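You operate a simulated robot arm through the tools that you are given. There is no shell and no other tool. Be economical: measure what you need, move in short steps, check, and stop when the job is done.

You are at the controls of a simulated robot arm. One attempt, no reset.

## Task
Press the pin of the red part flush and set the part back.
Fine: use the press; lever up before the slide comes out; leave them so.

It is judged by the outcome, as a careful person would: the job done as asked, and still so three seconds after it is handed in. It fails if anything else is knocked over, pushed out of place, dropped, spilled or broken.

## Robot
A 7-joint arm with a two-finger parallel gripper, fixed in place. Base frame: the origin is at the foot of the arm, x ahead of it, y to its left, z up; the work surface is at about z = 0. Lengths are in mm, angles in degrees, forces in N, time in s.
With the tool pointing down near the work surface it reaches from about 220 to 580 mm from the base axis. Its first joint turns from -66.0 to 66.0 degrees. Payload 2.5 kg.
Tool frame: the origin (TCP) lies between the finger pads and is the grasp point; the fingertips stand 23 mm ahead of it; z points along the fingers, y is the line along which they close. Largest opening 94 mm; finger width 38, thickness 10; the body of the gripper, 54 by 96 mm, starts 39 mm behind the TCP.
Orientation is that of the tool frame in the base frame, as [roll, pitch, yaw] about the fixed x, y, z axes, in that order (R = Rz(yaw) Ry(pitch) Rx(roll)). With the fingers straight down and closing along the base's y, the tool's x points along the base's -x, its y along +y and its z along -z.

## Interface
- The arm moves only by the tool apply_moves. Its argument "motion" is one flat list of numbers, 7 for each row, row after row: the shift along the tool's x, y, z in mm, then the turn, a rotation vector about the tool's x, y, z in degrees, then the finger opening in mm, from 0 to 94. In form: [tx, ty, tz, ax, ay, az, claw, tx, ty, tz, ax, ay, az, claw, ...]. A call has 1 to 12 rows; each row is the pose to reach, as a shift and turn from the pose commanded when the call began, along the tool's axes at that moment. Each row takes 0.2 s and may step no farther than 50 mm and 8.6 degrees from the row before; otherwise, or with a gripper value out of range, the whole call is refused. A pose out of reach is approached as far as the arm can. The call stops where the force on the tool passes 70 N (or 10 N more than at its start, if that is more) or the arm is blocked; 0.2 s more then pass. The fingers move at their own pace (about 108 mm/s each) and stop on an object; they squeeze with about 33 N. The grip force told is the motor's: it shows also when the fingers shut on nothing. Time passes only in rows, and 0.2 s behind the last, so rows that repeat a pose let the fingers close. It gives the time, the measured TCP pose, the force on the tool (base axes), the opening and the grip force at its end, in the units of the frame above (readings bear some noise).
- Cameras (640 x 400 px; columns grow to the right, rows downward): "scene" is fixed at [122, -406.9, 562.7]; the picture's right is [0.79, -0.62, 0.00], its down [-0.32, -0.41, -0.85] and it looks along [0.53, 0.67, -0.52] (base axes); focal length 255 px, centre (320, 200). "wrist" rides on the gripper at [86, 16, -74] in the tool frame; the picture's right is [-0.18, 0.98, 0.00], its down [-0.58, -0.11, -0.81] and it looks along [-0.79, -0.15, 0.59] (tool axes); focal length 243 px, centre (320, 200). There is no depth. A picture from a camera that has moved, and an enlarged one, comes with that camera's place and axes in the base frame and with its lens. The place of the scene camera against the robot may be out by one fixed shift of up to 18 mm in any direction.
- grab_frame(camera): a new picture of that camera. The clock stands still meanwhile.
- zoom(camera, box): a new picture of the part [left, top, right, bottom] of that camera's present view, enlarged. The clock stands still meanwhile.
- hand_in(): hands the job in; it is judged then, once.

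Go step by step. Nothing tells you positions but the pictures and the camera data: compare them with the known pose of the tool, close in by small moves and look again before you grip or let go. The budget is 120 turns and 76 pictures, counting those below and the enlarged ones. Unless the task says otherwise, let go and move clear before handing in, and close with one line.

The tools are called after "Call:" by a JSON object that holds its "name" and its "arguments". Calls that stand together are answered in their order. apply_moves: Moves the arm, as the interface text tells. Its arguments: {"type":"object","properties":{"motion":{"type":"array"}},"required":["motion"]} The other tools are called the same way: grab_frame (camera) takes a picture; zoom (camera, box) takes an enlarged picture of a part of a camera's view; hand_in () hands the job in.

At the start:

```text
t: 0.0
position: [375.4, 142.1, 435.6]
orientation: [-179.9, -0.1, -180.0]
contact_force: [-0.1, -0.2, -0.2]
gripper_width: 94.2
grasp_force: 0.1
```

scene: 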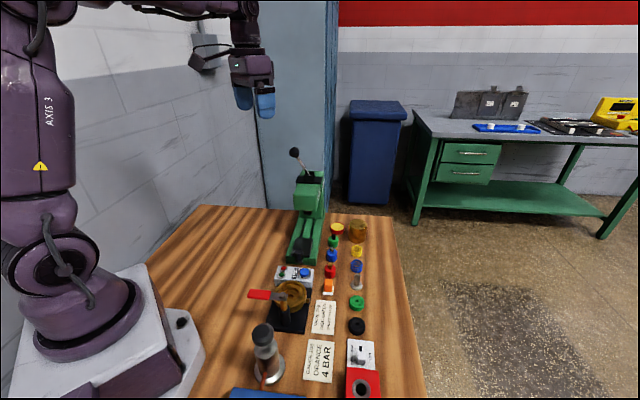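
wrist: 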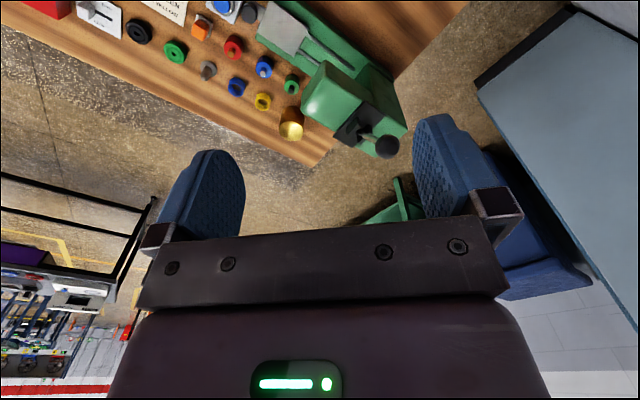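

I see a bench with a green lever press, a row of small parts with pins, cards and a gauge. I will look closer before moving.

Call:
{"name": "zoom", "arguments": {"camera": "scene", "box": [270, 140, 390, 215]}}

Call:
{"name": "zoom", "arguments": {"camera": "scene", "box": [260, 210, 388, 290]}}

Call:
{"name": "zoom", "arguments": {"camera": "scene", "box": [230, 270, 406, 400]}}

Call:
{"name": "zoom", "arguments": {"camera": "wrist", "box": [190, 0, 430, 170]}}

```text
5.33 times, centred on (330, 178) of scene
camera zoom: at [122.0, -406.9, 562.7], right [0.79, -0.62, 0.0], down [-0.32, -0.41, -0.85], along [0.53, 0.67, -0.52], focal length 1359 px, centre (267, 320)
```

zoom: 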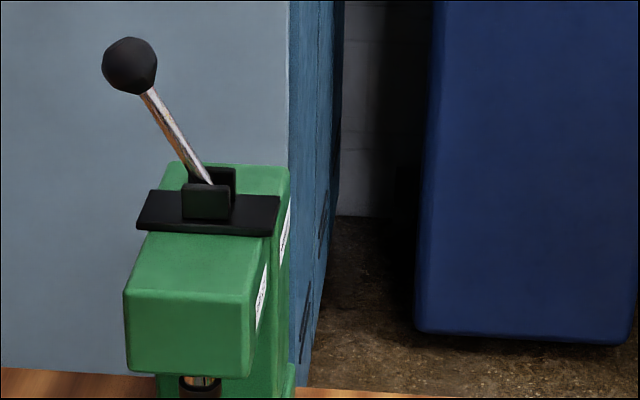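

```text
5.00 times, centred on (324, 250) of scene
camera zoom: at [122.0, -406.9, 562.7], right [0.79, -0.62, 0.0], down [-0.32, -0.41, -0.85], along [0.53, 0.67, -0.52], focal length 1274 px, centre (300, -50)
```

zoom: 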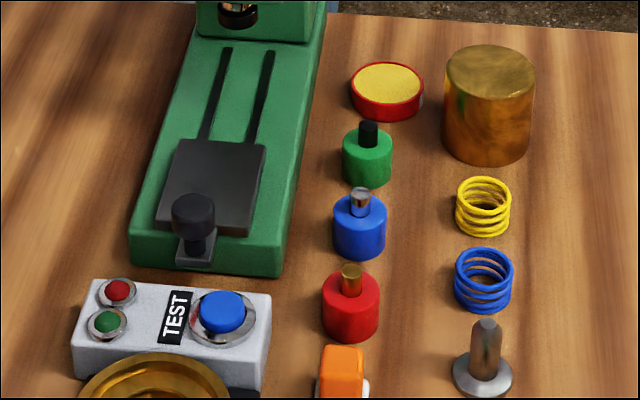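

```text
3.08 times, centred on (318, 335) of scene
camera zoom: at [122.0, -406.9, 562.7], right [0.79, -0.62, 0.0], down [-0.32, -0.41, -0.85], along [0.53, 0.67, -0.52], focal length 784 px, centre (326, -215)
```

zoom: 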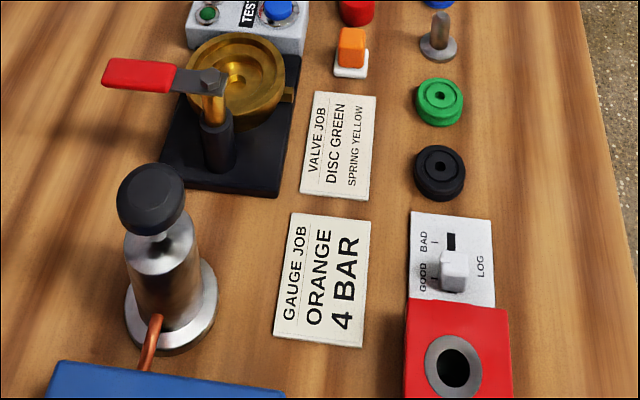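

```text
2.35 times, centred on (310, 85) of wrist
camera zoom: at [289.4, 157.0, 510.4], right [0.18, 0.98, 0.0], down [0.58, -0.11, 0.81], along [0.79, -0.15, -0.59], focal length 571 px, centre (344, 471)
```

zoom: 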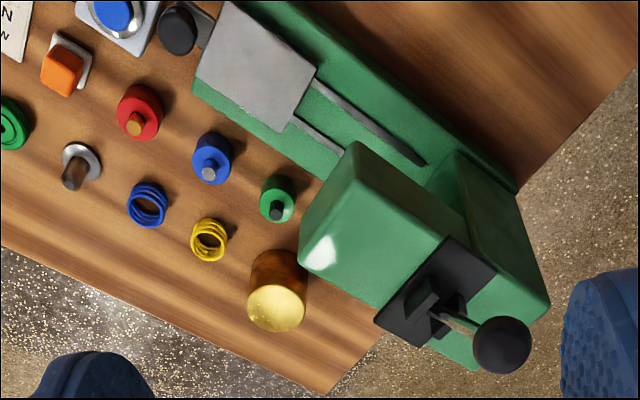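

The red part seems to stand near (450, -37), and the press lies at about 45°, with its lever knob near (499, 200, 285). I will move the wrist camera over the area, tilted down, to measure better.

Call:
{"name": "apply_moves", "arguments": {"motion": [11, -24, 25, 0, 8.5, 0, 94, 22, -48, 50, 0, 17, 0, 94, 34, -73, 75, 0, 25.5, 0, 94, 45, -97, 100, 0, 34, 0, 94, 45, -97, 100, 0, 34, 0, 94]}}

Call:
{"name": "grab_frame", "arguments": {"camera": "wrist"}}

```text
t: 1.2
position: [331.5, 44.6, 334.9]
orientation: [-180.0, -34.2, -180.0]
contact_force: [-0.5, 0.1, 0.9]
gripper_width: 94.0
grasp_force: 0.1
```

```text
69 pictures are left
camera wrist: at [300.7, 59.9, 445.3], right [0.15, 0.98, -0.1], down [0.93, -0.11, 0.34], along [0.32, -0.15, -0.93], focal length 243 px, centre (320, 200)
```

wrist: 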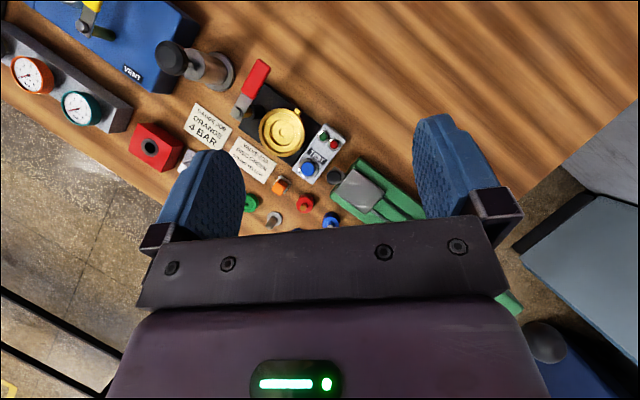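

The red part and press front are in view. Zooming to measure.

Call:
{"name": "zoom", "arguments": {"camera": "wrist", "box": [250, 130, 430, 240]}}

```text
3.56 times, centred on (340, 185) of wrist
camera zoom: at [300.7, 59.9, 445.3], right [0.15, 0.98, -0.1], down [0.93, -0.11, 0.34], along [0.32, -0.15, -0.93], focal length 863 px, centre (249, 253)
```

zoom: 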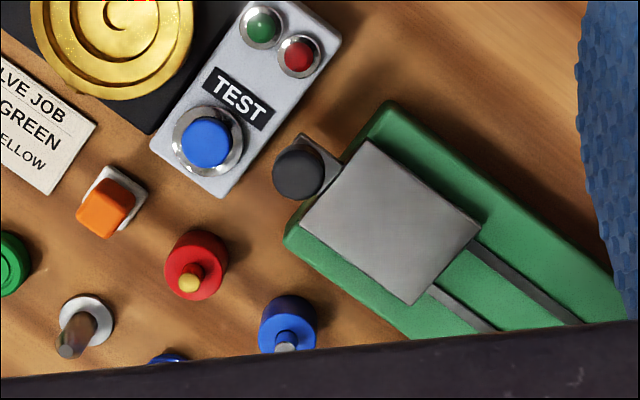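

Red part about (453, -40), slide plate about (436, 66) with its axis at 45°. I will straighten the tool and turn it so that the fingers close along the press axis.

Call:
{"name": "apply_moves", "arguments": {"motion": [-26, -16, 8, 0, -8.5, 0, 60, -52, -32, 16, 0, -17, 0, 60, -78, -49, 24, 0, -25.5, 0, 60, -104, -65, 32, 0, -34, 0, 60, -104, -65, 32, 0, -34, 0, 60]}}

Call:
{"name": "apply_moves", "arguments": {"motion": [-9, -4, 10, 0, 0, 8, 60, -18, -8, 20, 0, 0, 16, 60, -27, -12, 30, 0, 0, 24, 60, -36, -16, 40, 0, 0, 32, 60, -45, -18, 50, 0, 0, 40, 60, -53, -20, 60, 0, 0, 45, 60, -53, -20, 60, 0, 0, 45, 60]}}

Call:
{"name": "grab_frame", "arguments": {"camera": "wrist"}}

Call:
{"name": "grab_frame", "arguments": {"camera": "scene"}}

```text
t: 2.4
position: [399.3, -21.2, 250.6]
orientation: [180.0, 0.0, -179.9]
contact_force: [-0.4, 0.2, 0.3]
gripper_width: 59.9
grasp_force: 0.1
```

```text
t: 4.0
position: [451.4, -40.1, 191.5]
orientation: [-180.0, -0.1, 134.9]
contact_force: [-0.2, -0.1, 0.0]
gripper_width: 59.7
grasp_force: 0.1
```

```text
67 pictures are left
camera wrist: at [402.7, 31.4, 265.6], right [0.83, 0.56, 0.0], down [0.33, -0.49, 0.81], along [0.46, -0.67, -0.59], focal length 243 px, centre (320, 200)
```

wrist: 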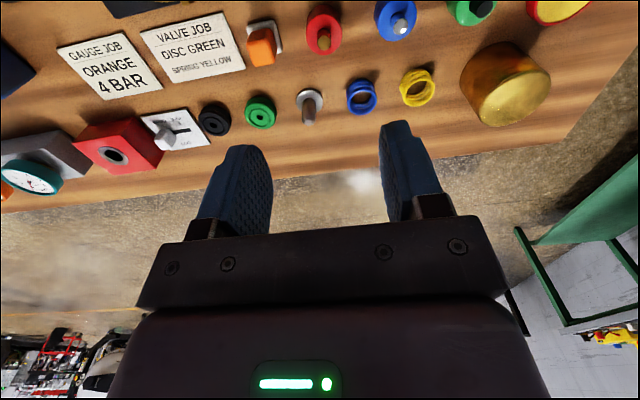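

```text
66 pictures are left
```

scene: 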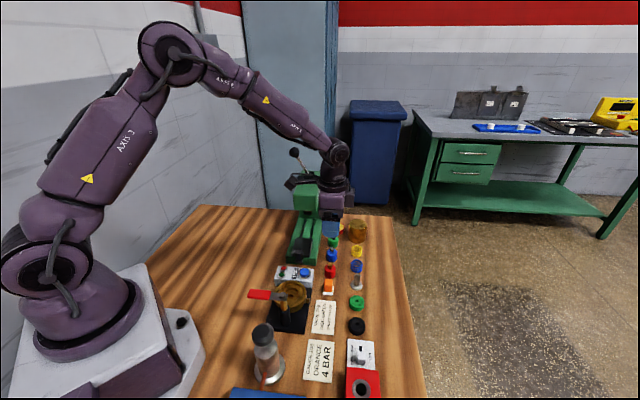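

Now the tool is above the red part; I zoom to measure the part from here.

Call:
{"name": "zoom", "arguments": {"camera": "wrist", "box": [240, 0, 400, 100]}}

Call:
{"name": "zoom", "arguments": {"camera": "scene", "box": [290, 180, 390, 300]}}

```text
4.00 times, centred on (320, 50) of wrist
camera zoom: at [402.7, 31.4, 265.6], right [0.83, 0.56, 0.0], down [0.33, -0.49, 0.81], along [0.46, -0.67, -0.59], focal length 970 px, centre (320, 800)
```

zoom: 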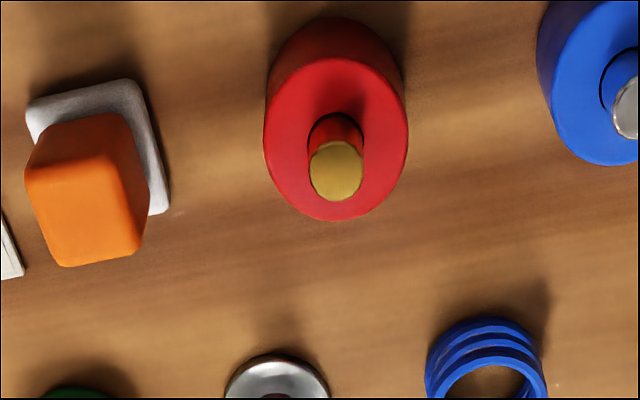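

```text
3.33 times, centred on (340, 240) of scene
camera zoom: at [122.0, -406.9, 562.7], right [0.79, -0.62, 0.0], down [-0.32, -0.41, -0.85], along [0.53, 0.67, -0.52], focal length 850 px, centre (253, 67)
```

zoom: 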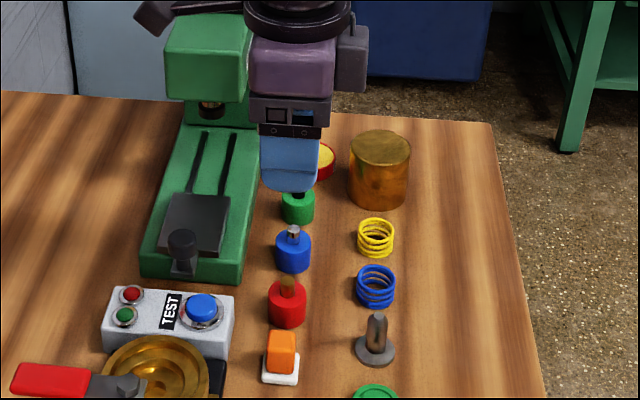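

The red part measures about 31 mm in diameter with a 30 mm body, its pin 13 mm proud, centred near (454.3, -37.5). I lower partway and check alignment.

Call:
{"name": "apply_moves", "arguments": {"motion": [0, 3.9, 40, 0, 0, 0, 50, 0, 3.9, 80, 0, 0, 0, 50, 0, 3.9, 115, 0, 0, 0, 50, 0, 3.9, 115, 0, 0, 0, 50]}}

Call:
{"name": "grab_frame", "arguments": {"camera": "wrist"}}

Call:
{"name": "zoom", "arguments": {"camera": "scene", "box": [290, 180, 390, 300]}}

```text
t: 5.0
position: [454.0, -37.8, 75.0]
orientation: [-180.0, 0.0, 135.0]
contact_force: [-0.4, 0.3, -0.1]
gripper_width: 50.0
grasp_force: 0.0
```

```text
63 pictures are left
camera wrist: at [405.2, 34.3, 149.9], right [0.83, 0.56, 0.0], down [0.33, -0.49, 0.81], along [0.46, -0.67, -0.59], focal length 243 px, centre (320, 200)
```

wrist: 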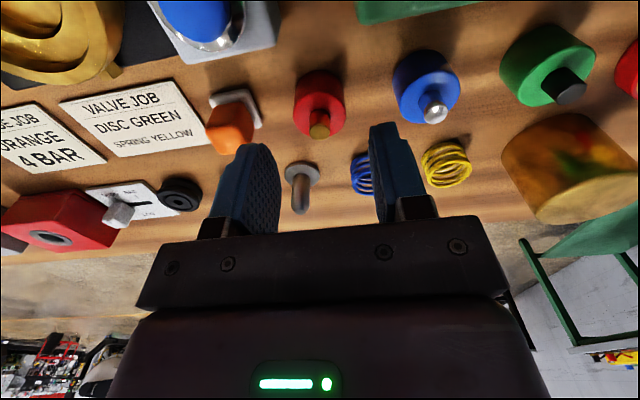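

```text
3.33 times, centred on (340, 240) of scene
camera zoom: at [122.0, -406.9, 562.7], right [0.79, -0.62, 0.0], down [-0.32, -0.41, -0.85], along [0.53, 0.67, -0.52], focal length 850 px, centre (253, 67)
```

zoom: 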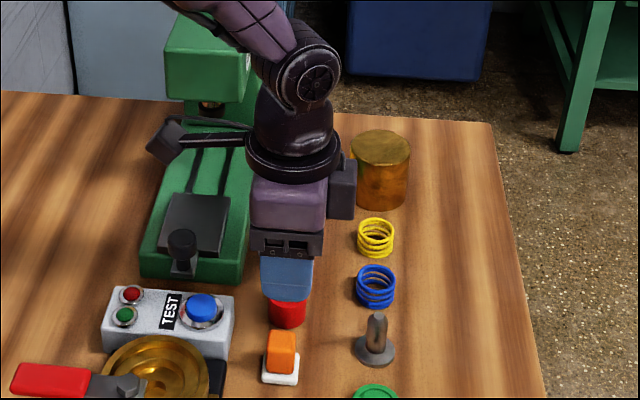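

Aligned within a couple of mm; I lower to grasp height and close.

Call:
{"name": "apply_moves", "arguments": {"motion": [2, 0.5, 25, 0, 0, 0, 50, 2, 0.5, 48.5, 0, 0, 0, 50, 2, 0.5, 48.5, 0, 0, 0, 50]}}

Call:
{"name": "grab_frame", "arguments": {"camera": "wrist"}}

```text
t: 5.8
position: [452.8, -35.5, 27.6]
orientation: [-180.0, 0.0, 135.1]
contact_force: [0.2, 0.1, 0.9]
gripper_width: 49.8
grasp_force: 0.1
```

```text
61 pictures are left
camera wrist: at [403.6, 36.2, 101.3], right [0.82, 0.57, 0.0], down [0.33, -0.49, 0.81], along [0.46, -0.67, -0.59], focal length 243 px, centre (320, 200)
```

wrist: 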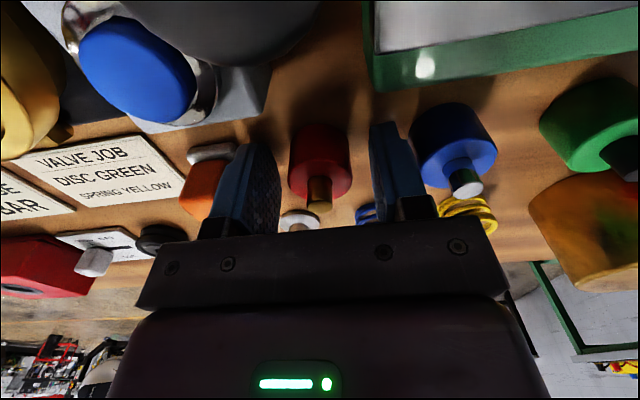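

The part sits between the fingers; closing.

Call:
{"name": "apply_moves", "arguments": {"motion": [0, 0, 0, 0, 0, 0, 40, 0, 0, 0, 0, 0, 0, 34, 0, 0, 0, 0, 0, 0, 20, 0, 0, 0, 0, 0, 0, 20]}}

Call:
{"name": "grab_frame", "arguments": {"camera": "wrist"}}

```text
t: 6.8
position: [453.3, -34.0, 27.6]
orientation: [-179.9, 0.1, 135.0]
contact_force: [-0.8, -0.9, -0.3]
gripper_width: 30.9
grasp_force: 32.6
```

```text
60 pictures are left
camera wrist: at [403.5, 36.2, 101.5], right [0.83, 0.56, 0.0], down [0.33, -0.49, 0.81], along [0.46, -0.67, -0.59], focal length 243 px, centre (320, 200)
```

wrist: 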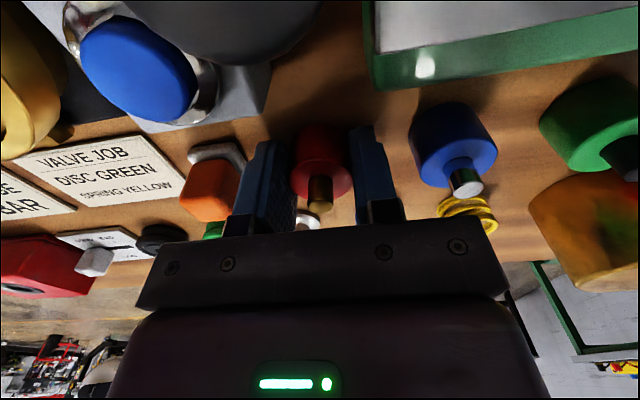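

Grip is firm at 30.9 mm. Lifting and moving above the slide plate.

Call:
{"name": "apply_moves", "arguments": {"motion": [0, 0, -20, 0, 0, 0, 20, 0, 0, -60, 0, 0, 0, 20, 0, 0, -90, 0, 0, 0, 20, 30, 20, -90, 0, 0, 0, 20, 58, 40, -90, 0, 0, 0, 20, 84.4, 59.1, -90, 0, 0, 0, 20, 84.4, 59.1, -70, 0, 0, 0, 20, 84.4, 59.1, -70, 0, 0, 0, 20]}}

Call:
{"name": "grab_frame", "arguments": {"camera": "wrist"}}

Call:
{"name": "zoom", "arguments": {"camera": "scene", "box": [250, 180, 370, 300]}}

```text
t: 8.6
position: [437.2, 65.7, 98.6]
orientation: [-180.0, 0.0, 134.9]
contact_force: [0.2, 0.5, -1.6]
gripper_width: 30.8
grasp_force: 33.6
```

```text
59 pictures are left
camera wrist: at [387.2, 137.5, 171.7], right [0.83, 0.56, 0.0], down [0.33, -0.49, 0.81], along [0.46, -0.67, -0.59], focal length 243 px, centre (320, 200)
```

wrist: 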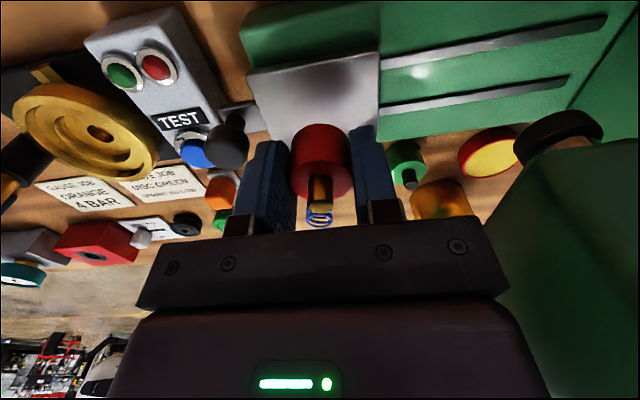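

```text
3.33 times, centred on (310, 240) of scene
camera zoom: at [122.0, -406.8, 562.7], right [0.79, -0.62, 0.0], down [-0.32, -0.41, -0.85], along [0.53, 0.67, -0.52], focal length 850 px, centre (353, 67)
```

zoom: 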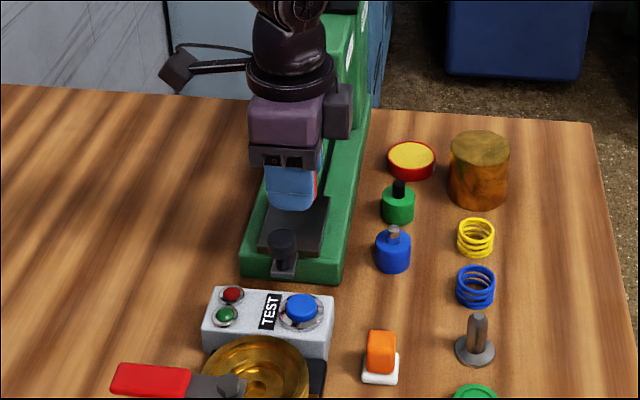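

The part is above the plate centre, and the ram foot looks about 104 mm further along the axis. Lowering gently.

Call:
{"name": "apply_moves", "arguments": {"motion": [-1.5, 0, 14, 0, 0, 0, 20, -1.5, 0, 27, 0, 0, 0, 20, -1.5, 0, 27, 0, 0, 0, 20]}}

Call:
{"name": "grab_frame", "arguments": {"camera": "wrist"}}

Call:
{"name": "zoom", "arguments": {"camera": "scene", "box": [270, 200, 350, 290]}}

```text
t: 9.4
position: [437.0, 63.4, 70.8]
orientation: [-180.0, 0.0, 135.0]
contact_force: [0.1, 0.0, -1.3]
gripper_width: 31.2
grasp_force: 32.8
```

```text
57 pictures are left
camera wrist: at [387.9, 136.4, 144.6], right [0.83, 0.56, 0.0], down [0.33, -0.49, 0.81], along [0.46, -0.67, -0.59], focal length 243 px, centre (320, 200)
```

wrist: 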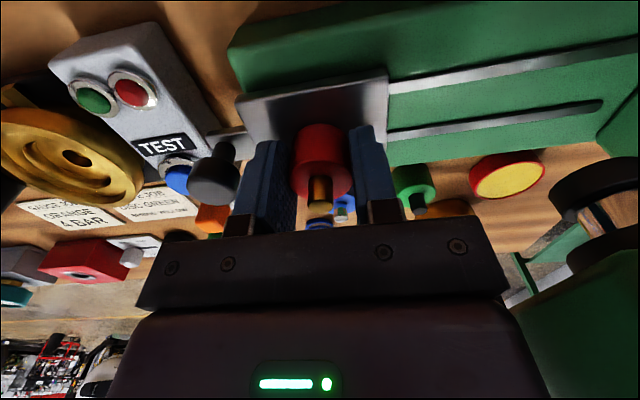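

```text
4.44 times, centred on (310, 245) of scene
camera zoom: at [122.0, -406.8, 562.7], right [0.79, -0.62, 0.0], down [-0.32, -0.41, -0.85], along [0.53, 0.67, -0.52], focal length 1133 px, centre (364, 0)
```

zoom: 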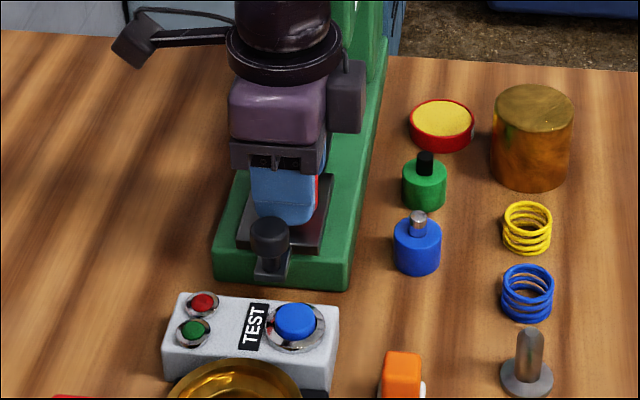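

About 8 mm above the plate by estimate. Stepping down for touch.

Call:
{"name": "apply_moves", "arguments": {"motion": [0, 0, 2, 0, 0, 0, 20, 0, 0, 4, 0, 0, 0, 20, 0, 0, 5, 0, 0, 0, 20]}}

Call:
{"name": "apply_moves", "arguments": {"motion": [0, 0, 1, 0, 0, 0, 20, 0, 0, 2, 0, 0, 0, 20]}}

```text
t: 10.2
position: [438.2, 65.7, 66.3]
orientation: [179.8, 0.2, 135.0]
contact_force: [-2.8, 2.1, 19.6]
gripper_width: 30.9
grasp_force: 32.5
```

```text
t: 10.8
position: [438.7, 64.5, 65.7]
orientation: [179.9, 0.0, 135.0]
contact_force: [-1.9, 1.2, 30.3]
gripper_width: 30.9
grasp_force: 32.7
```

Contact made at TCP z≈66. I relieve the load and look before releasing.

Call:
{"name": "apply_moves", "arguments": {"motion": [0, 0, -2.5, 0, 0, 0, 20, 0, 0, -2.5, 0, 0, 0, 20]}}

Call:
{"name": "grab_frame", "arguments": {"camera": "wrist"}}

```text
t: 11.4
position: [437.0, 64.0, 64.3]
orientation: [-179.8, -0.1, 135.0]
contact_force: [1.0, -0.1, -0.4]
gripper_width: 31.5
grasp_force: 32.7
```

```text
55 pictures are left
camera wrist: at [386.6, 136.1, 139.6], right [0.83, 0.56, 0.0], down [0.34, -0.49, 0.81], along [0.45, -0.67, -0.59], focal length 243 px, centre (320, 200)
```

wrist: 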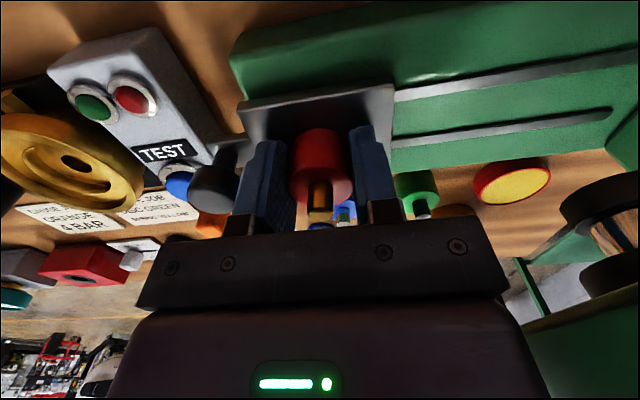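

I zoom on the part to check that it stands squarely.

Call:
{"name": "zoom", "arguments": {"camera": "wrist", "box": [220, 60, 420, 240]}}

Call:
{"name": "zoom", "arguments": {"camera": "scene", "box": [280, 205, 340, 285]}}

```text
2.22 times, centred on (320, 150) of wrist
camera zoom: at [386.6, 136.1, 139.6], right [0.83, 0.56, 0.0], down [0.34, -0.49, 0.81], along [0.45, -0.67, -0.59], focal length 539 px, centre (320, 311)
```

zoom: 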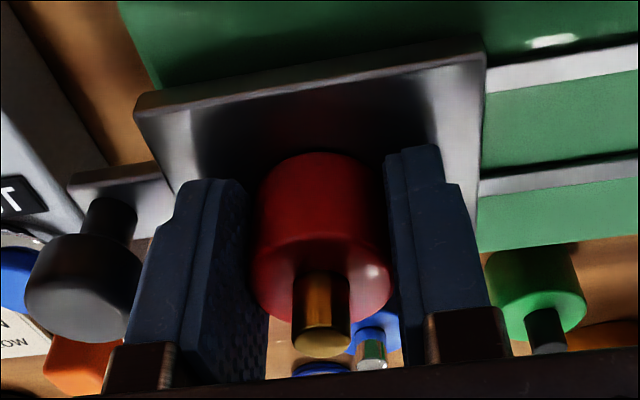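

```text
5.00 times, centred on (310, 245) of scene
camera zoom: at [122.0, -406.9, 562.7], right [0.79, -0.62, 0.0], down [-0.32, -0.41, -0.85], along [0.53, 0.67, -0.52], focal length 1274 px, centre (370, -25)
```

zoom: 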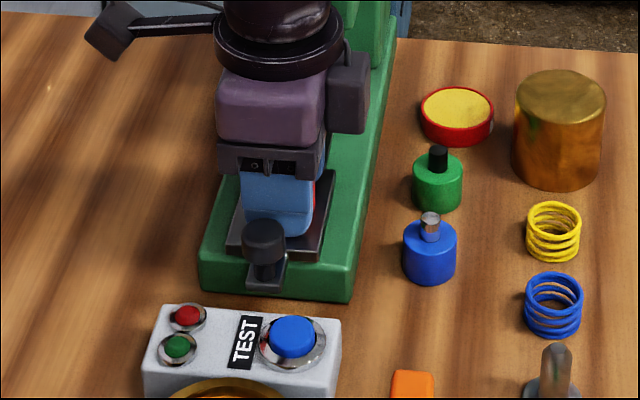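

It stands upright, just touching. Releasing.

Call:
{"name": "apply_moves", "arguments": {"motion": [0, 0, 0.5, 0, 0, 0, 31, 0, 0, 0.5, 0, 0, 0, 34, 0, 0, 0.5, 0, 0, 0, 46, 0, 0, 0.5, 0, 0, 0, 46]}}

Call:
{"name": "apply_moves", "arguments": {"motion": [0, 0, -20, 0, 0, 0, 46, 0, 0, -50, 0, 0, 0, 46, 0, 0, -80, 0, 0, 0, 46, 0, 0, -80, 0, 0, 0, 46]}}

Call:
{"name": "grab_frame", "arguments": {"camera": "wrist"}}

Call:
{"name": "grab_frame", "arguments": {"camera": "scene"}}

```text
t: 12.4
position: [436.4, 64.9, 67.0]
orientation: [-180.0, 0.0, 135.0]
contact_force: [-0.5, -0.1, -0.1]
gripper_width: 46.0
grasp_force: 0.0
```

```text
t: 13.4
position: [436.8, 64.5, 145.9]
orientation: [179.9, 0.0, 135.0]
contact_force: [-0.2, 0.6, -0.1]
gripper_width: 45.8
grasp_force: 0.1
```

```text
52 pictures are left
camera wrist: at [387.2, 136.8, 220.2], right [0.83, 0.56, 0.0], down [0.33, -0.49, 0.81], along [0.46, -0.67, -0.59], focal length 243 px, centre (320, 200)
```

wrist: 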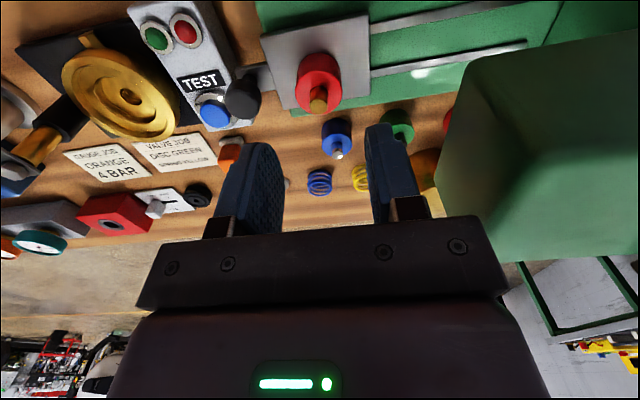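

```text
51 pictures are left
```

scene: 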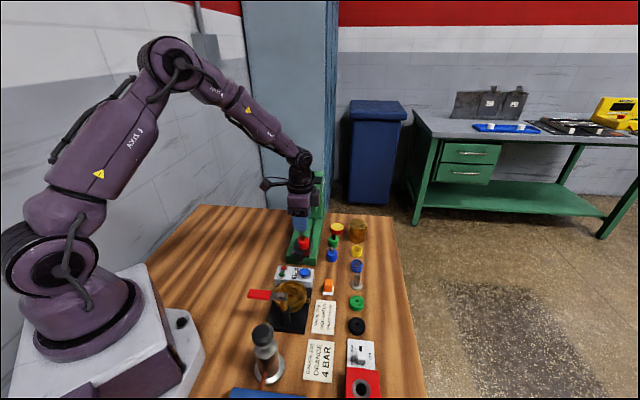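

The part stands on the plate. I check its centring.

Call:
{"name": "zoom", "arguments": {"camera": "wrist", "box": [200, 0, 440, 150]}}

```text
2.67 times, centred on (320, 75) of wrist
camera zoom: at [387.2, 136.8, 220.2], right [0.83, 0.56, 0.0], down [0.33, -0.49, 0.81], along [0.46, -0.67, -0.59], focal length 647 px, centre (320, 533)
```

zoom: 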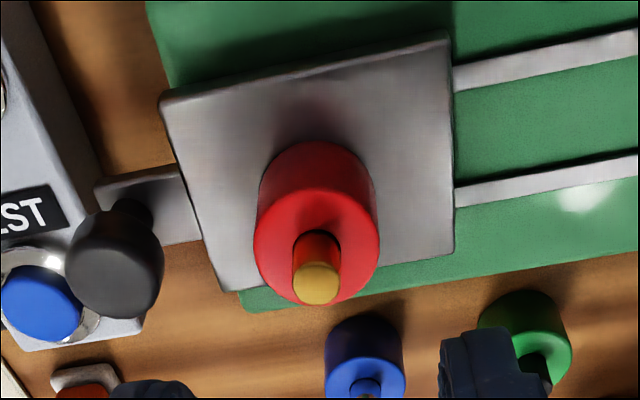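

The part is centred within about 2–3 mm. I need the geometry of the press head and ram, so I back off along the axis for a side view.

Call:
{"name": "apply_moves", "arguments": {"motion": [0, -40, 0, 0, 0, 0, 46, 30, -60, 0, 0, 0, 0, 46, 30, -60, 20, 0, 0, 0, 46, 30, -60, 20, 0, 0, 0, 46]}}

Call:
{"name": "grab_frame", "arguments": {"camera": "wrist"}}

Call:
{"name": "zoom", "arguments": {"camera": "scene", "box": [270, 140, 350, 290]}}

```text
t: 14.4
position: [373.3, 42.9, 124.5]
orientation: [180.0, 0.0, 135.0]
contact_force: [0.7, -0.7, -0.8]
gripper_width: 45.8
grasp_force: 0.0
```

```text
49 pictures are left
camera wrist: at [323.6, 115.6, 199.5], right [0.83, 0.56, 0.0], down [0.33, -0.49, 0.81], along [0.46, -0.67, -0.59], focal length 243 px, centre (320, 200)
```

wrist: 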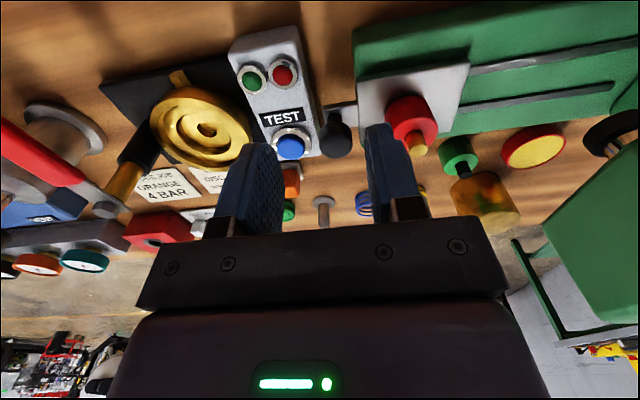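

```text
2.67 times, centred on (310, 215) of scene
camera zoom: at [122.0, -406.9, 562.7], right [0.79, -0.62, 0.0], down [-0.32, -0.41, -0.85], along [0.53, 0.67, -0.52], focal length 680 px, centre (347, 160)
```

zoom: 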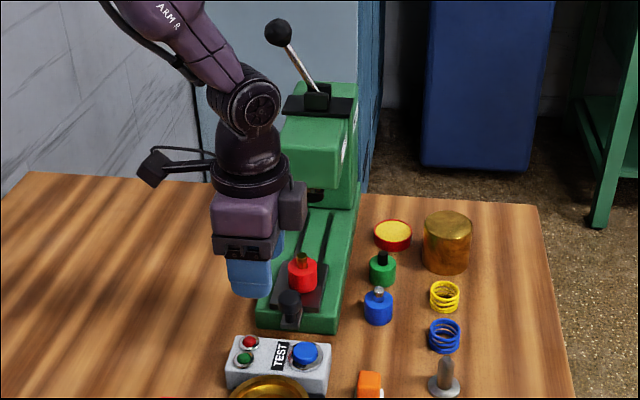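

The ram foot is near (515, 140), about 109 mm past the plate centre, with the head's front face about 52 mm ahead of the ram, so I will tilt the gripper away from the head while sliding. Now I turn the fingers across the axis, above the slide knob at about (396, 27).

Call:
{"name": "apply_moves", "arguments": {"motion": [-2, 0, -45, 0, 0, -8.2, 46, -5, 0, -45, 0, 0, -16.4, 46, -8, 0, -45, 0, 0, -24.5, 46, -11, 0, -45, 0, 0, -32.7, 46, -14, 0, -45, 0, 0, -40.9, 46, -17, 0, -45, 0, 0, -49.1, 46, -20, 0, -45, 0, 0, -57.3, 46, -22, 0, -45, 0, 0, -65.5, 46, -24, 0, -45, 0, 0, -73.6, 46, -26, 0, -45, 0, 0, -81.8, 46, -27.3, 0, -45, 0, 0, -90, 46, -27.3, 0, -45, 0, 0, -90, 46]}}

Call:
{"name": "grab_frame", "arguments": {"camera": "wrist"}}

Call:
{"name": "zoom", "arguments": {"camera": "scene", "box": [240, 130, 380, 320]}}

```text
t: 17.0
position: [392.1, 24.7, 170.2]
orientation: [180.0, 0.0, -134.9]
contact_force: [-0.3, -0.9, 0.7]
gripper_width: 46.1
grasp_force: 0.0
```

```text
47 pictures are left
camera wrist: at [320.3, -27.0, 245.3], right [-0.57, 0.82, 0.0], down [0.49, 0.34, 0.81], along [0.66, 0.46, -0.59], focal length 243 px, centre (320, 200)
```

wrist: 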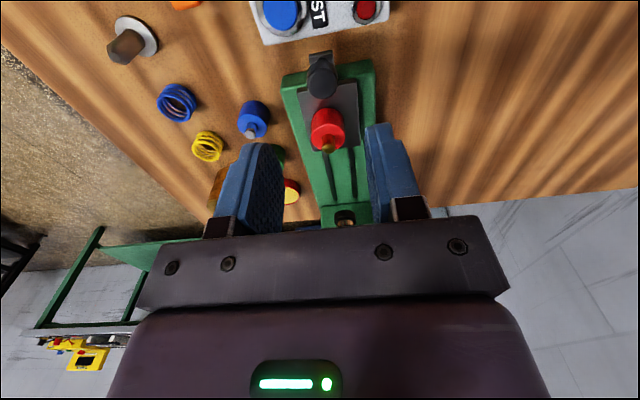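

```text
2.11 times, centred on (310, 225) of scene
camera zoom: at [122.0, -406.9, 562.7], right [0.79, -0.62, 0.0], down [-0.32, -0.41, -0.85], along [0.53, 0.67, -0.52], focal length 537 px, centre (341, 147)
```

zoom: 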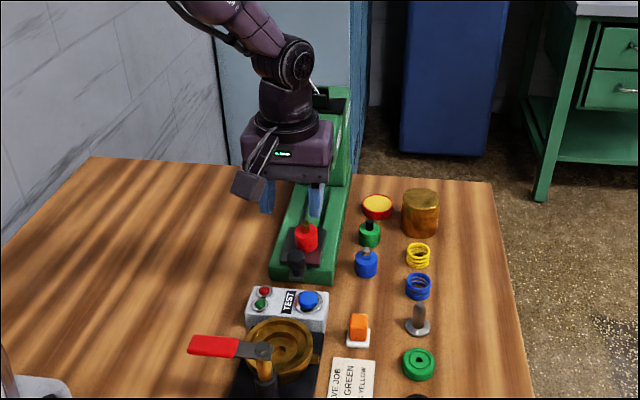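

The knob is right below and slightly ahead of the fingers. I lower to just above the knob and check.

Call:
{"name": "apply_moves", "arguments": {"motion": [0, -2, 40, 0, 0, 0, 46, 0, -2, 72, 0, 0, 0, 46, 0, -2, 72, 0, 0, 0, 46]}}

Call:
{"name": "grab_frame", "arguments": {"camera": "wrist"}}

Call:
{"name": "zoom", "arguments": {"camera": "scene", "box": [250, 190, 370, 310]}}

```text
t: 17.8
position: [394.0, 23.2, 99.6]
orientation: [180.0, -0.1, -135.0]
contact_force: [0.3, 0.2, 0.0]
gripper_width: 45.8
grasp_force: 0.1
```

```text
45 pictures are left
camera wrist: at [321.1, -27.7, 173.5], right [-0.56, 0.83, 0.0], down [0.49, 0.33, 0.81], along [0.67, 0.46, -0.59], focal length 243 px, centre (320, 200)
```

wrist: 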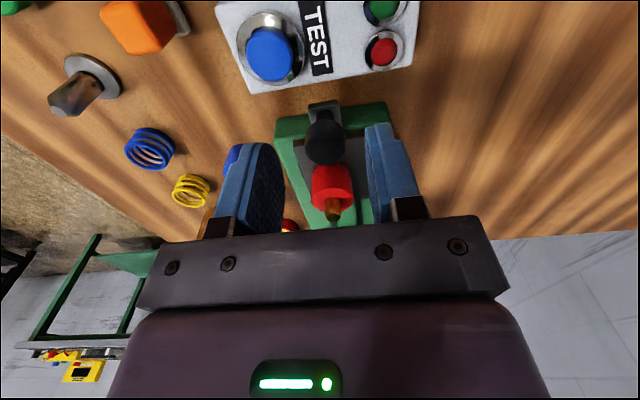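

```text
3.33 times, centred on (310, 250) of scene
camera zoom: at [122.0, -406.9, 562.7], right [0.79, -0.62, 0.0], down [-0.32, -0.41, -0.85], along [0.53, 0.67, -0.52], focal length 850 px, centre (353, 33)
```

zoom: 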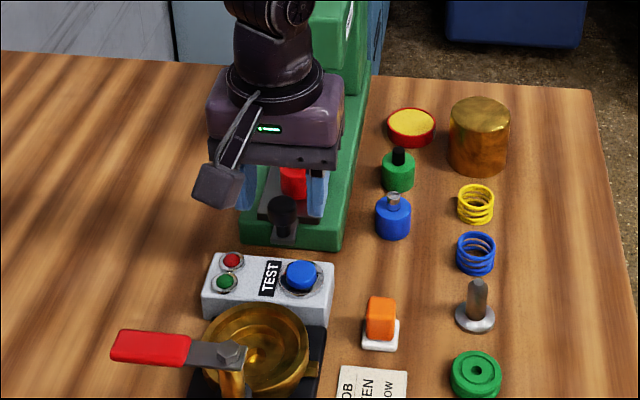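

Well centred. I lower around the knob and close on it.

Call:
{"name": "apply_moves", "arguments": {"motion": [0, -0.5, 15, 0, 0, 0, 46, 0, -0.5, 29, 0, 0, 0, 46, 0, -0.5, 29, 0, 0, 0, 46]}}

Call:
{"name": "grab_frame", "arguments": {"camera": "wrist"}}

Call:
{"name": "zoom", "arguments": {"camera": "scene", "box": [260, 200, 350, 290]}}

```text
t: 18.6
position: [394.4, 22.5, 71.0]
orientation: [180.0, 0.1, -135.0]
contact_force: [0.2, 0.0, -0.5]
gripper_width: 46.0
grasp_force: 0.0
```

```text
43 pictures are left
camera wrist: at [321.8, -28.3, 144.4], right [-0.57, 0.82, 0.0], down [0.49, 0.33, 0.81], along [0.67, 0.46, -0.59], focal length 243 px, centre (320, 200)
```

wrist: 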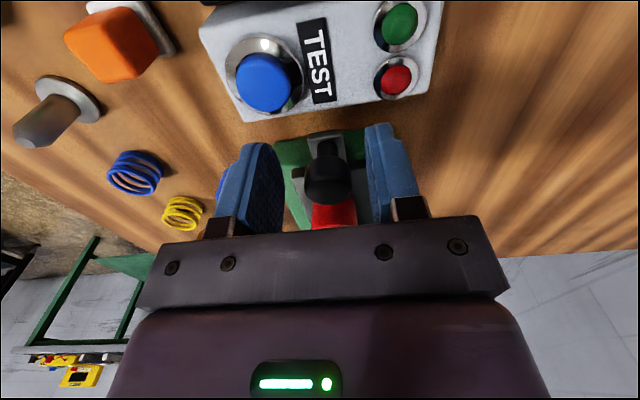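

```text
4.44 times, centred on (305, 245) of scene
camera zoom: at [122.0, -406.9, 562.7], right [0.79, -0.62, 0.0], down [-0.32, -0.41, -0.85], along [0.53, 0.67, -0.52], focal length 1133 px, centre (387, 0)
```

zoom: 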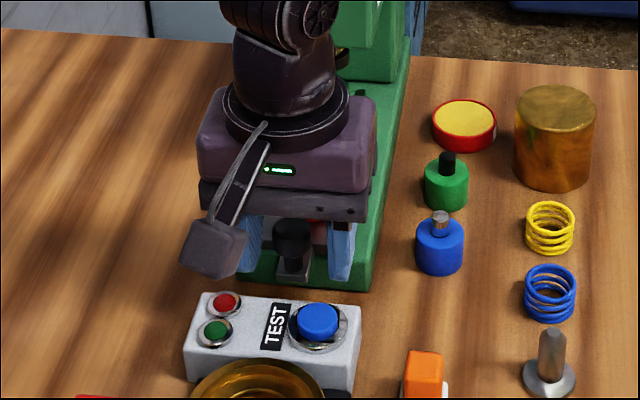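

Call:
{"name": "apply_moves", "arguments": {"motion": [0, 0, 0, 0, 0, 0, 36, 0, 0, 0, 0, 0, 0, 28, 0, 0, 0, 0, 0, 0, 18, 0, 0, 0, 0, 0, 0, 18]}}

Call:
{"name": "apply_moves", "arguments": {"motion": [-3, 0, 0, 0, 0, 0, 18, -6, 0, 0, 0, 0, 0, 18, -10, 0, 0, 0, 0, 0, 18, -10, 0, 0, 0, 0, 0, 18]}}

Call:
{"name": "grab_frame", "arguments": {"camera": "wrist"}}

```text
t: 19.6
position: [392.5, 24.6, 68.9]
orientation: [179.7, -0.1, -134.8]
contact_force: [-17.4, 16.1, 7.1]
gripper_width: 23.2
grasp_force: 44.4
```

```text
t: 20.6
position: [399.3, 31.6, 70.1]
orientation: [179.6, -0.2, -134.8]
contact_force: [-23.1, 23.3, 10.4]
gripper_width: 23.5
grasp_force: 45.5
```

```text
41 pictures are left
camera wrist: at [327.6, -19.8, 144.2], right [-0.57, 0.82, 0.01], down [0.49, 0.33, 0.8], along [0.66, 0.46, -0.59], focal length 243 px, centre (320, 200)
```

wrist: 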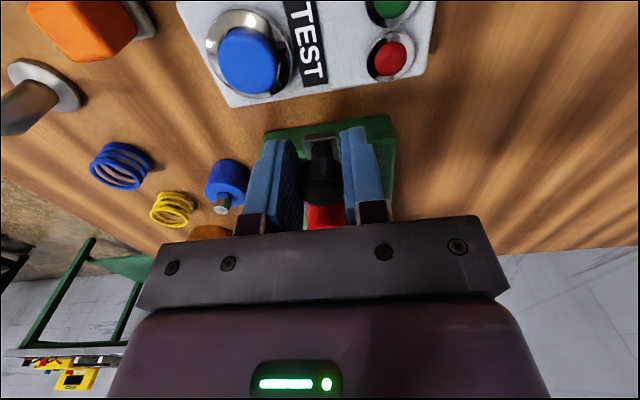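

The slide moves. There is about 30 N of side load, so I shift the tool slightly toward +y (tool) to relieve it.

Call:
{"name": "apply_moves", "arguments": {"motion": [0, 1, 0, 0, 0, 0, 18, 0, 2, 0, 0, 0, 0, 18, 0, 2, 0, 0, 0, 0, 18]}}

```text
t: 21.4
position: [398.0, 31.8, 69.5]
orientation: [179.9, -0.1, -134.9]
contact_force: [-15.6, 14.7, 2.1]
gripper_width: 23.1
grasp_force: 45.5
```

Call:
{"name": "apply_moves", "arguments": {"motion": [0, 1.5, 0, 0, 0, 0, 18, 0, 3, 0, 0, 0, 0, 18, 0, 3, 0, 0, 0, 0, 18]}}

```text
t: 22.2
position: [397.2, 30.5, 70.9]
orientation: [-179.8, 0.0, -135.2]
contact_force: [2.9, -2.6, -18.4]
gripper_width: 23.0
grasp_force: 44.8
```

Side load is gone. Pushing the slide in another 40 mm slowly.

Call:
{"name": "apply_moves", "arguments": {"motion": [-4, 0, 0, 0, 0, 0, 18, -10, 0, 0, 0, 0, 0, 18, -16, 0, 0, 0, 0, 0, 18, -22, 0, 0, 0, 0, 0, 18, -28, 0, 0, 0, 0, 0, 18, -34, 0, 0, 0, 0, 0, 18, -38, 0, 0, 0, 0, 0, 18, -40, 0, 0, 0, 0, 0, 18, -40, 0, 0, 0, 0, 0, 18]}}

Call:
{"name": "grab_frame", "arguments": {"camera": "wrist"}}

Call:
{"name": "zoom", "arguments": {"camera": "scene", "box": [250, 130, 370, 290]}}

```text
t: 24.2
position: [426.2, 59.9, 69.8]
orientation: [-179.7, -0.1, -135.3]
contact_force: [18.3, -17.9, -21.5]
gripper_width: 23.2
grasp_force: 45.4
```

```text
40 pictures are left
camera wrist: at [354.3, 9.1, 144.3], right [-0.56, 0.83, 0.0], down [0.49, 0.34, 0.81], along [0.67, 0.45, -0.59], focal length 243 px, centre (320, 200)
```

wrist: 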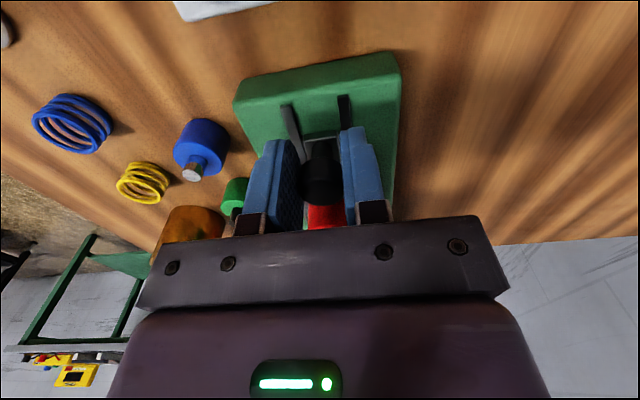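

```text
2.50 times, centred on (310, 210) of scene
camera zoom: at [122.1, -406.8, 562.7], right [0.79, -0.62, 0.0], down [-0.32, -0.41, -0.85], along [0.53, 0.67, -0.52], focal length 637 px, centre (345, 175)
```

zoom: 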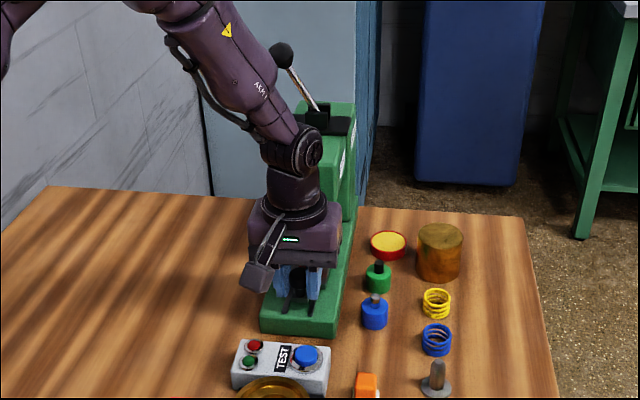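

The press axis is a few degrees short of 45°, causing some side load. I open, tilt the gripper 30° away from the head, and regrip.

Call:
{"name": "apply_moves", "arguments": {"motion": [0, -1, 0, 0, 0, 0, 42, 0, -2.5, -1, 0, 0, 0, 42, 1, -2.5, -2, 0, -7.5, 0, 42, 2, -2.5, -3, 0, -15, 0, 42, 3, -2.5, -3, 0, -22.5, 0, 42, 4, -2.5, -3, 0, -30, 0, 42, 4, -2.5, -3, 0, -30, 0, 42]}}

Call:
{"name": "grab_frame", "arguments": {"camera": "wrist"}}

Call:
{"name": "zoom", "arguments": {"camera": "scene", "box": [230, 150, 370, 310]}}

```text
t: 25.8
position: [425.2, 55.2, 73.4]
orientation: [180.0, 30.1, -135.0]
contact_force: [-0.3, -0.5, 0.1]
gripper_width: 42.2
grasp_force: 0.0
```

```text
38 pictures are left
camera wrist: at [334.3, -12.2, 93.8], right [-0.58, 0.81, 0.09], down [0.15, -0.01, 0.99], along [0.8, 0.59, -0.11], focal length 243 px, centre (320, 200)
```

wrist: 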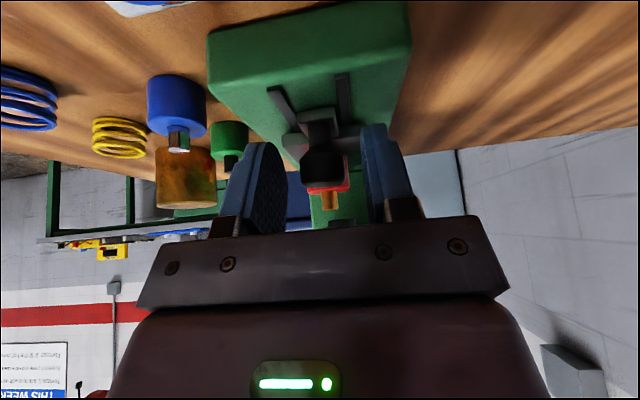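

```text
2.50 times, centred on (300, 230) of scene
camera zoom: at [122.0, -406.9, 562.7], right [0.79, -0.62, 0.0], down [-0.32, -0.41, -0.85], along [0.53, 0.67, -0.52], focal length 637 px, centre (370, 125)
```

zoom: 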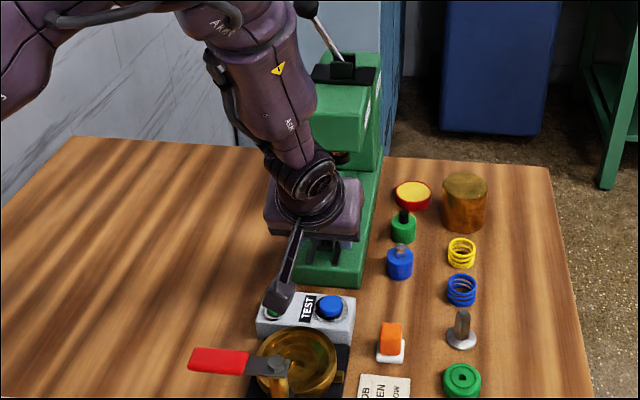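

Knob is centred. Closing and pushing another 25 mm.

Call:
{"name": "apply_moves", "arguments": {"motion": [0, 0, 0, 0, 0, 0, 30, 0, 0, 0, 0, 0, 0, 18, 0, 0, 0, 0, 0, 0, 18]}}

Call:
{"name": "apply_moves", "arguments": {"motion": [-4.3, -0.3, 2.5, 0, 0, 0, 18, -8.7, -0.6, 5, 0, 0, 0, 18, -13, -0.9, 7.5, 0, 0, 0, 18, -17.3, -1.2, 10, 0, 0, 0, 18, -21.7, -1.5, 12.5, 0, 0, 0, 18, -21.7, -1.5, 12.5, 0, 0, 0, 18]}}

Call:
{"name": "grab_frame", "arguments": {"camera": "wrist"}}

Call:
{"name": "zoom", "arguments": {"camera": "scene", "box": [270, 150, 370, 270]}}

```text
t: 26.6
position: [424.4, 55.8, 73.3]
orientation: [-179.9, 29.9, -135.0]
contact_force: [-1.7, 1.5, -0.7]
gripper_width: 23.1
grasp_force: 45.3
```

```text
t: 28.0
position: [442.5, 75.2, 73.2]
orientation: [179.9, 30.0, -134.8]
contact_force: [-11.4, 12.2, 4.0]
gripper_width: 23.4
grasp_force: 44.7
```

```text
36 pictures are left
camera wrist: at [353.1, 6.2, 94.0], right [-0.59, 0.81, 0.09], down [0.15, -0.01, 0.99], along [0.8, 0.59, -0.12], focal length 243 px, centre (320, 200)
```

wrist: 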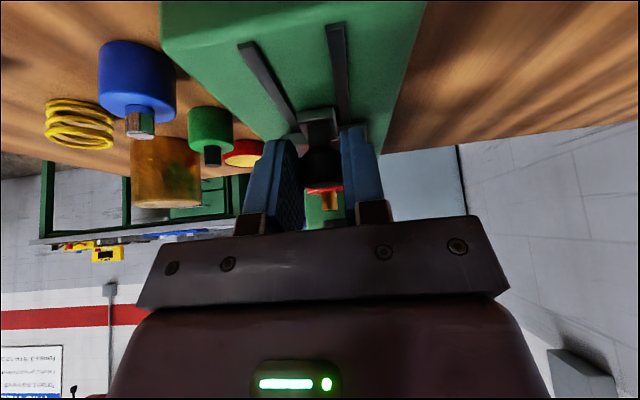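

```text
3.33 times, centred on (320, 210) of scene
camera zoom: at [122.0, -406.8, 562.7], right [0.79, -0.62, 0.0], down [-0.32, -0.41, -0.85], along [0.53, 0.67, -0.52], focal length 850 px, centre (320, 167)
```

zoom: 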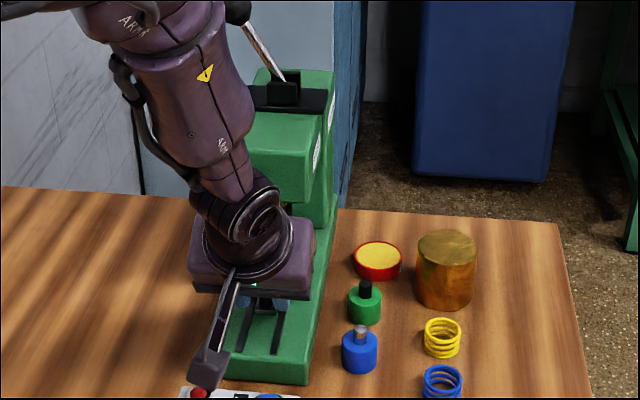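

Side load is modest. I push on 25 mm, correcting laterally.

Call:
{"name": "apply_moves", "arguments": {"motion": [-4.3, 0.5, 2.5, 0, 0, 0, 18, -8.7, 1, 5, 0, 0, 0, 18, -13, 1.5, 7.5, 0, 0, 0, 18, -17.3, 1.5, 10, 0, 0, 0, 18, -21.7, 1.5, 12.5, 0, 0, 0, 18, -21.7, 1.5, 12.5, 0, 0, 0, 18]}}

Call:
{"name": "grab_frame", "arguments": {"camera": "wrist"}}

Call:
{"name": "zoom", "arguments": {"camera": "scene", "box": [270, 150, 370, 270]}}

```text
t: 29.4
position: [459.7, 91.7, 73.1]
orientation: [179.9, 29.6, -135.1]
contact_force: [-30.7, -5.5, 20.4]
gripper_width: 23.2
grasp_force: 44.9
```

```text
34 pictures are left
camera wrist: at [368.7, 22.5, 94.3], right [-0.58, 0.81, 0.09], down [0.15, 0.0, 0.99], along [0.8, 0.59, -0.12], focal length 243 px, centre (320, 200)
```

wrist: 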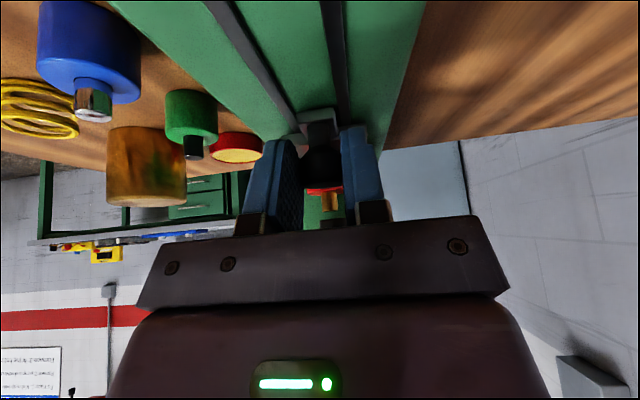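

```text
3.33 times, centred on (320, 210) of scene
camera zoom: at [121.9, -406.9, 562.7], right [0.79, -0.62, 0.0], down [-0.32, -0.41, -0.85], along [0.53, 0.67, -0.52], focal length 850 px, centre (320, 167)
```

zoom: 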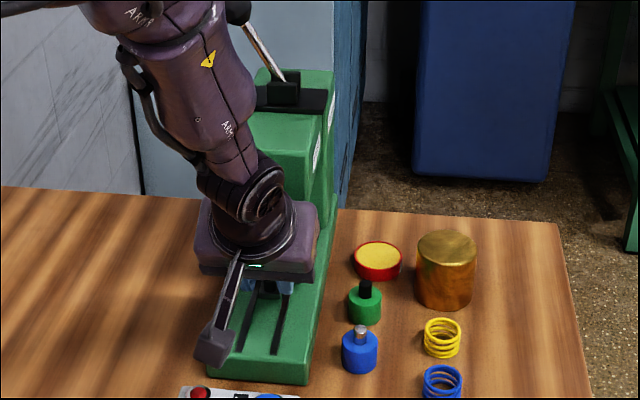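

Resistance of about 26 N along the axis has appeared. I check whether it is the end stop or something touching.

Call:
{"name": "zoom", "arguments": {"camera": "wrist", "box": [260, 100, 400, 240]}}

Call:
{"name": "zoom", "arguments": {"camera": "scene", "box": [290, 155, 350, 245]}}

```text
2.86 times, centred on (330, 170) of wrist
camera zoom: at [368.7, 22.5, 94.3], right [-0.58, 0.81, 0.09], down [0.15, 0.0, 0.99], along [0.8, 0.59, -0.12], focal length 693 px, centre (291, 286)
```

zoom: 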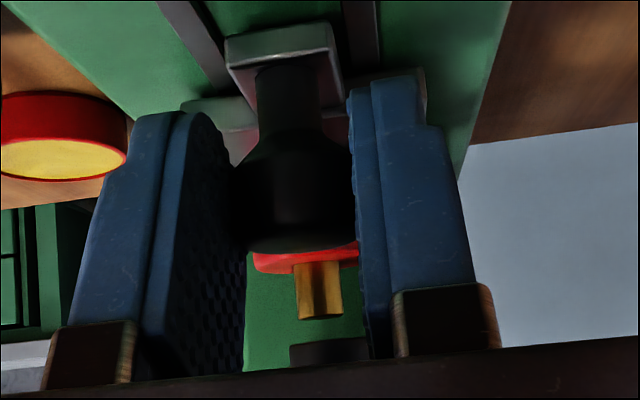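

```text
4.44 times, centred on (320, 200) of scene
camera zoom: at [121.9, -406.9, 562.7], right [0.79, -0.62, 0.0], down [-0.32, -0.41, -0.85], along [0.53, 0.67, -0.52], focal length 1133 px, centre (320, 200)
```

zoom: 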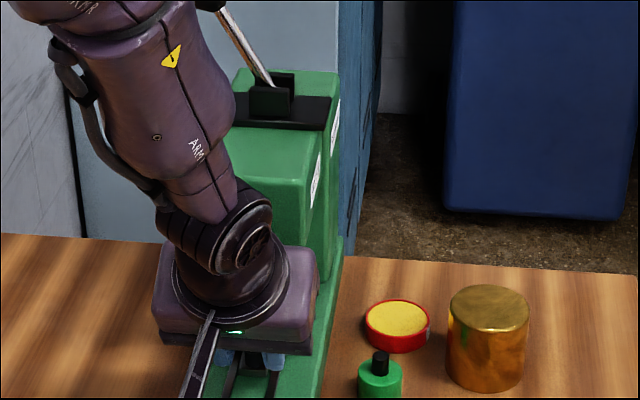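

The pin lines up under the ram and nothing else seems to touch. I push on in small steps to find the stop.

Call:
{"name": "apply_moves", "arguments": {"motion": [-1.7, 1, 1, 0, 0, 0, 18, -3.5, 2, 2, 0, 0, 0, 18, -3.5, 2, 2, 0, 0, 0, 18]}}

```text
t: 30.2
position: [461.1, 93.8, 71.0]
orientation: [180.0, 29.6, -135.3]
contact_force: [-19.3, -23.7, 2.6]
gripper_width: 23.5
grasp_force: 44.8
```

Call:
{"name": "apply_moves", "arguments": {"motion": [-1.7, 0, 1, 0, 0, 0, 18, -3.5, 0, 2, 0, 0, 0, 18, -5.2, 0, 3, 0, 0, 0, 18, -5.2, 0, 3, 0, 0, 0, 18]}}

Call:
{"name": "zoom", "arguments": {"camera": "wrist", "box": [260, 100, 400, 240]}}

```text
t: 31.1
position: [464.6, 94.9, 70.3]
orientation: [179.9, 29.4, -135.3]
contact_force: [-9.4, -4.7, 5.7]
gripper_width: 23.1
grasp_force: 45.0
stopped in row 4: the force on the tool passed its limit (the readings are from after the stop); the commanded pose is now the measured one
```

```text
2.86 times, centred on (330, 170) of wrist
camera zoom: at [373.1, 27.6, 93.5], right [-0.58, 0.81, 0.09], down [0.16, 0.0, 0.99], along [0.8, 0.59, -0.13], focal length 693 px, centre (291, 286)
```

zoom: 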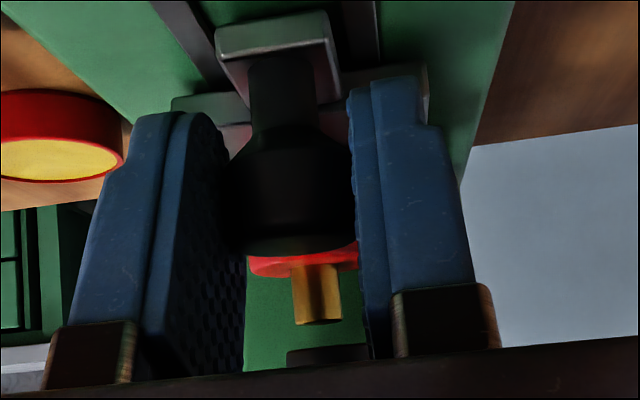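

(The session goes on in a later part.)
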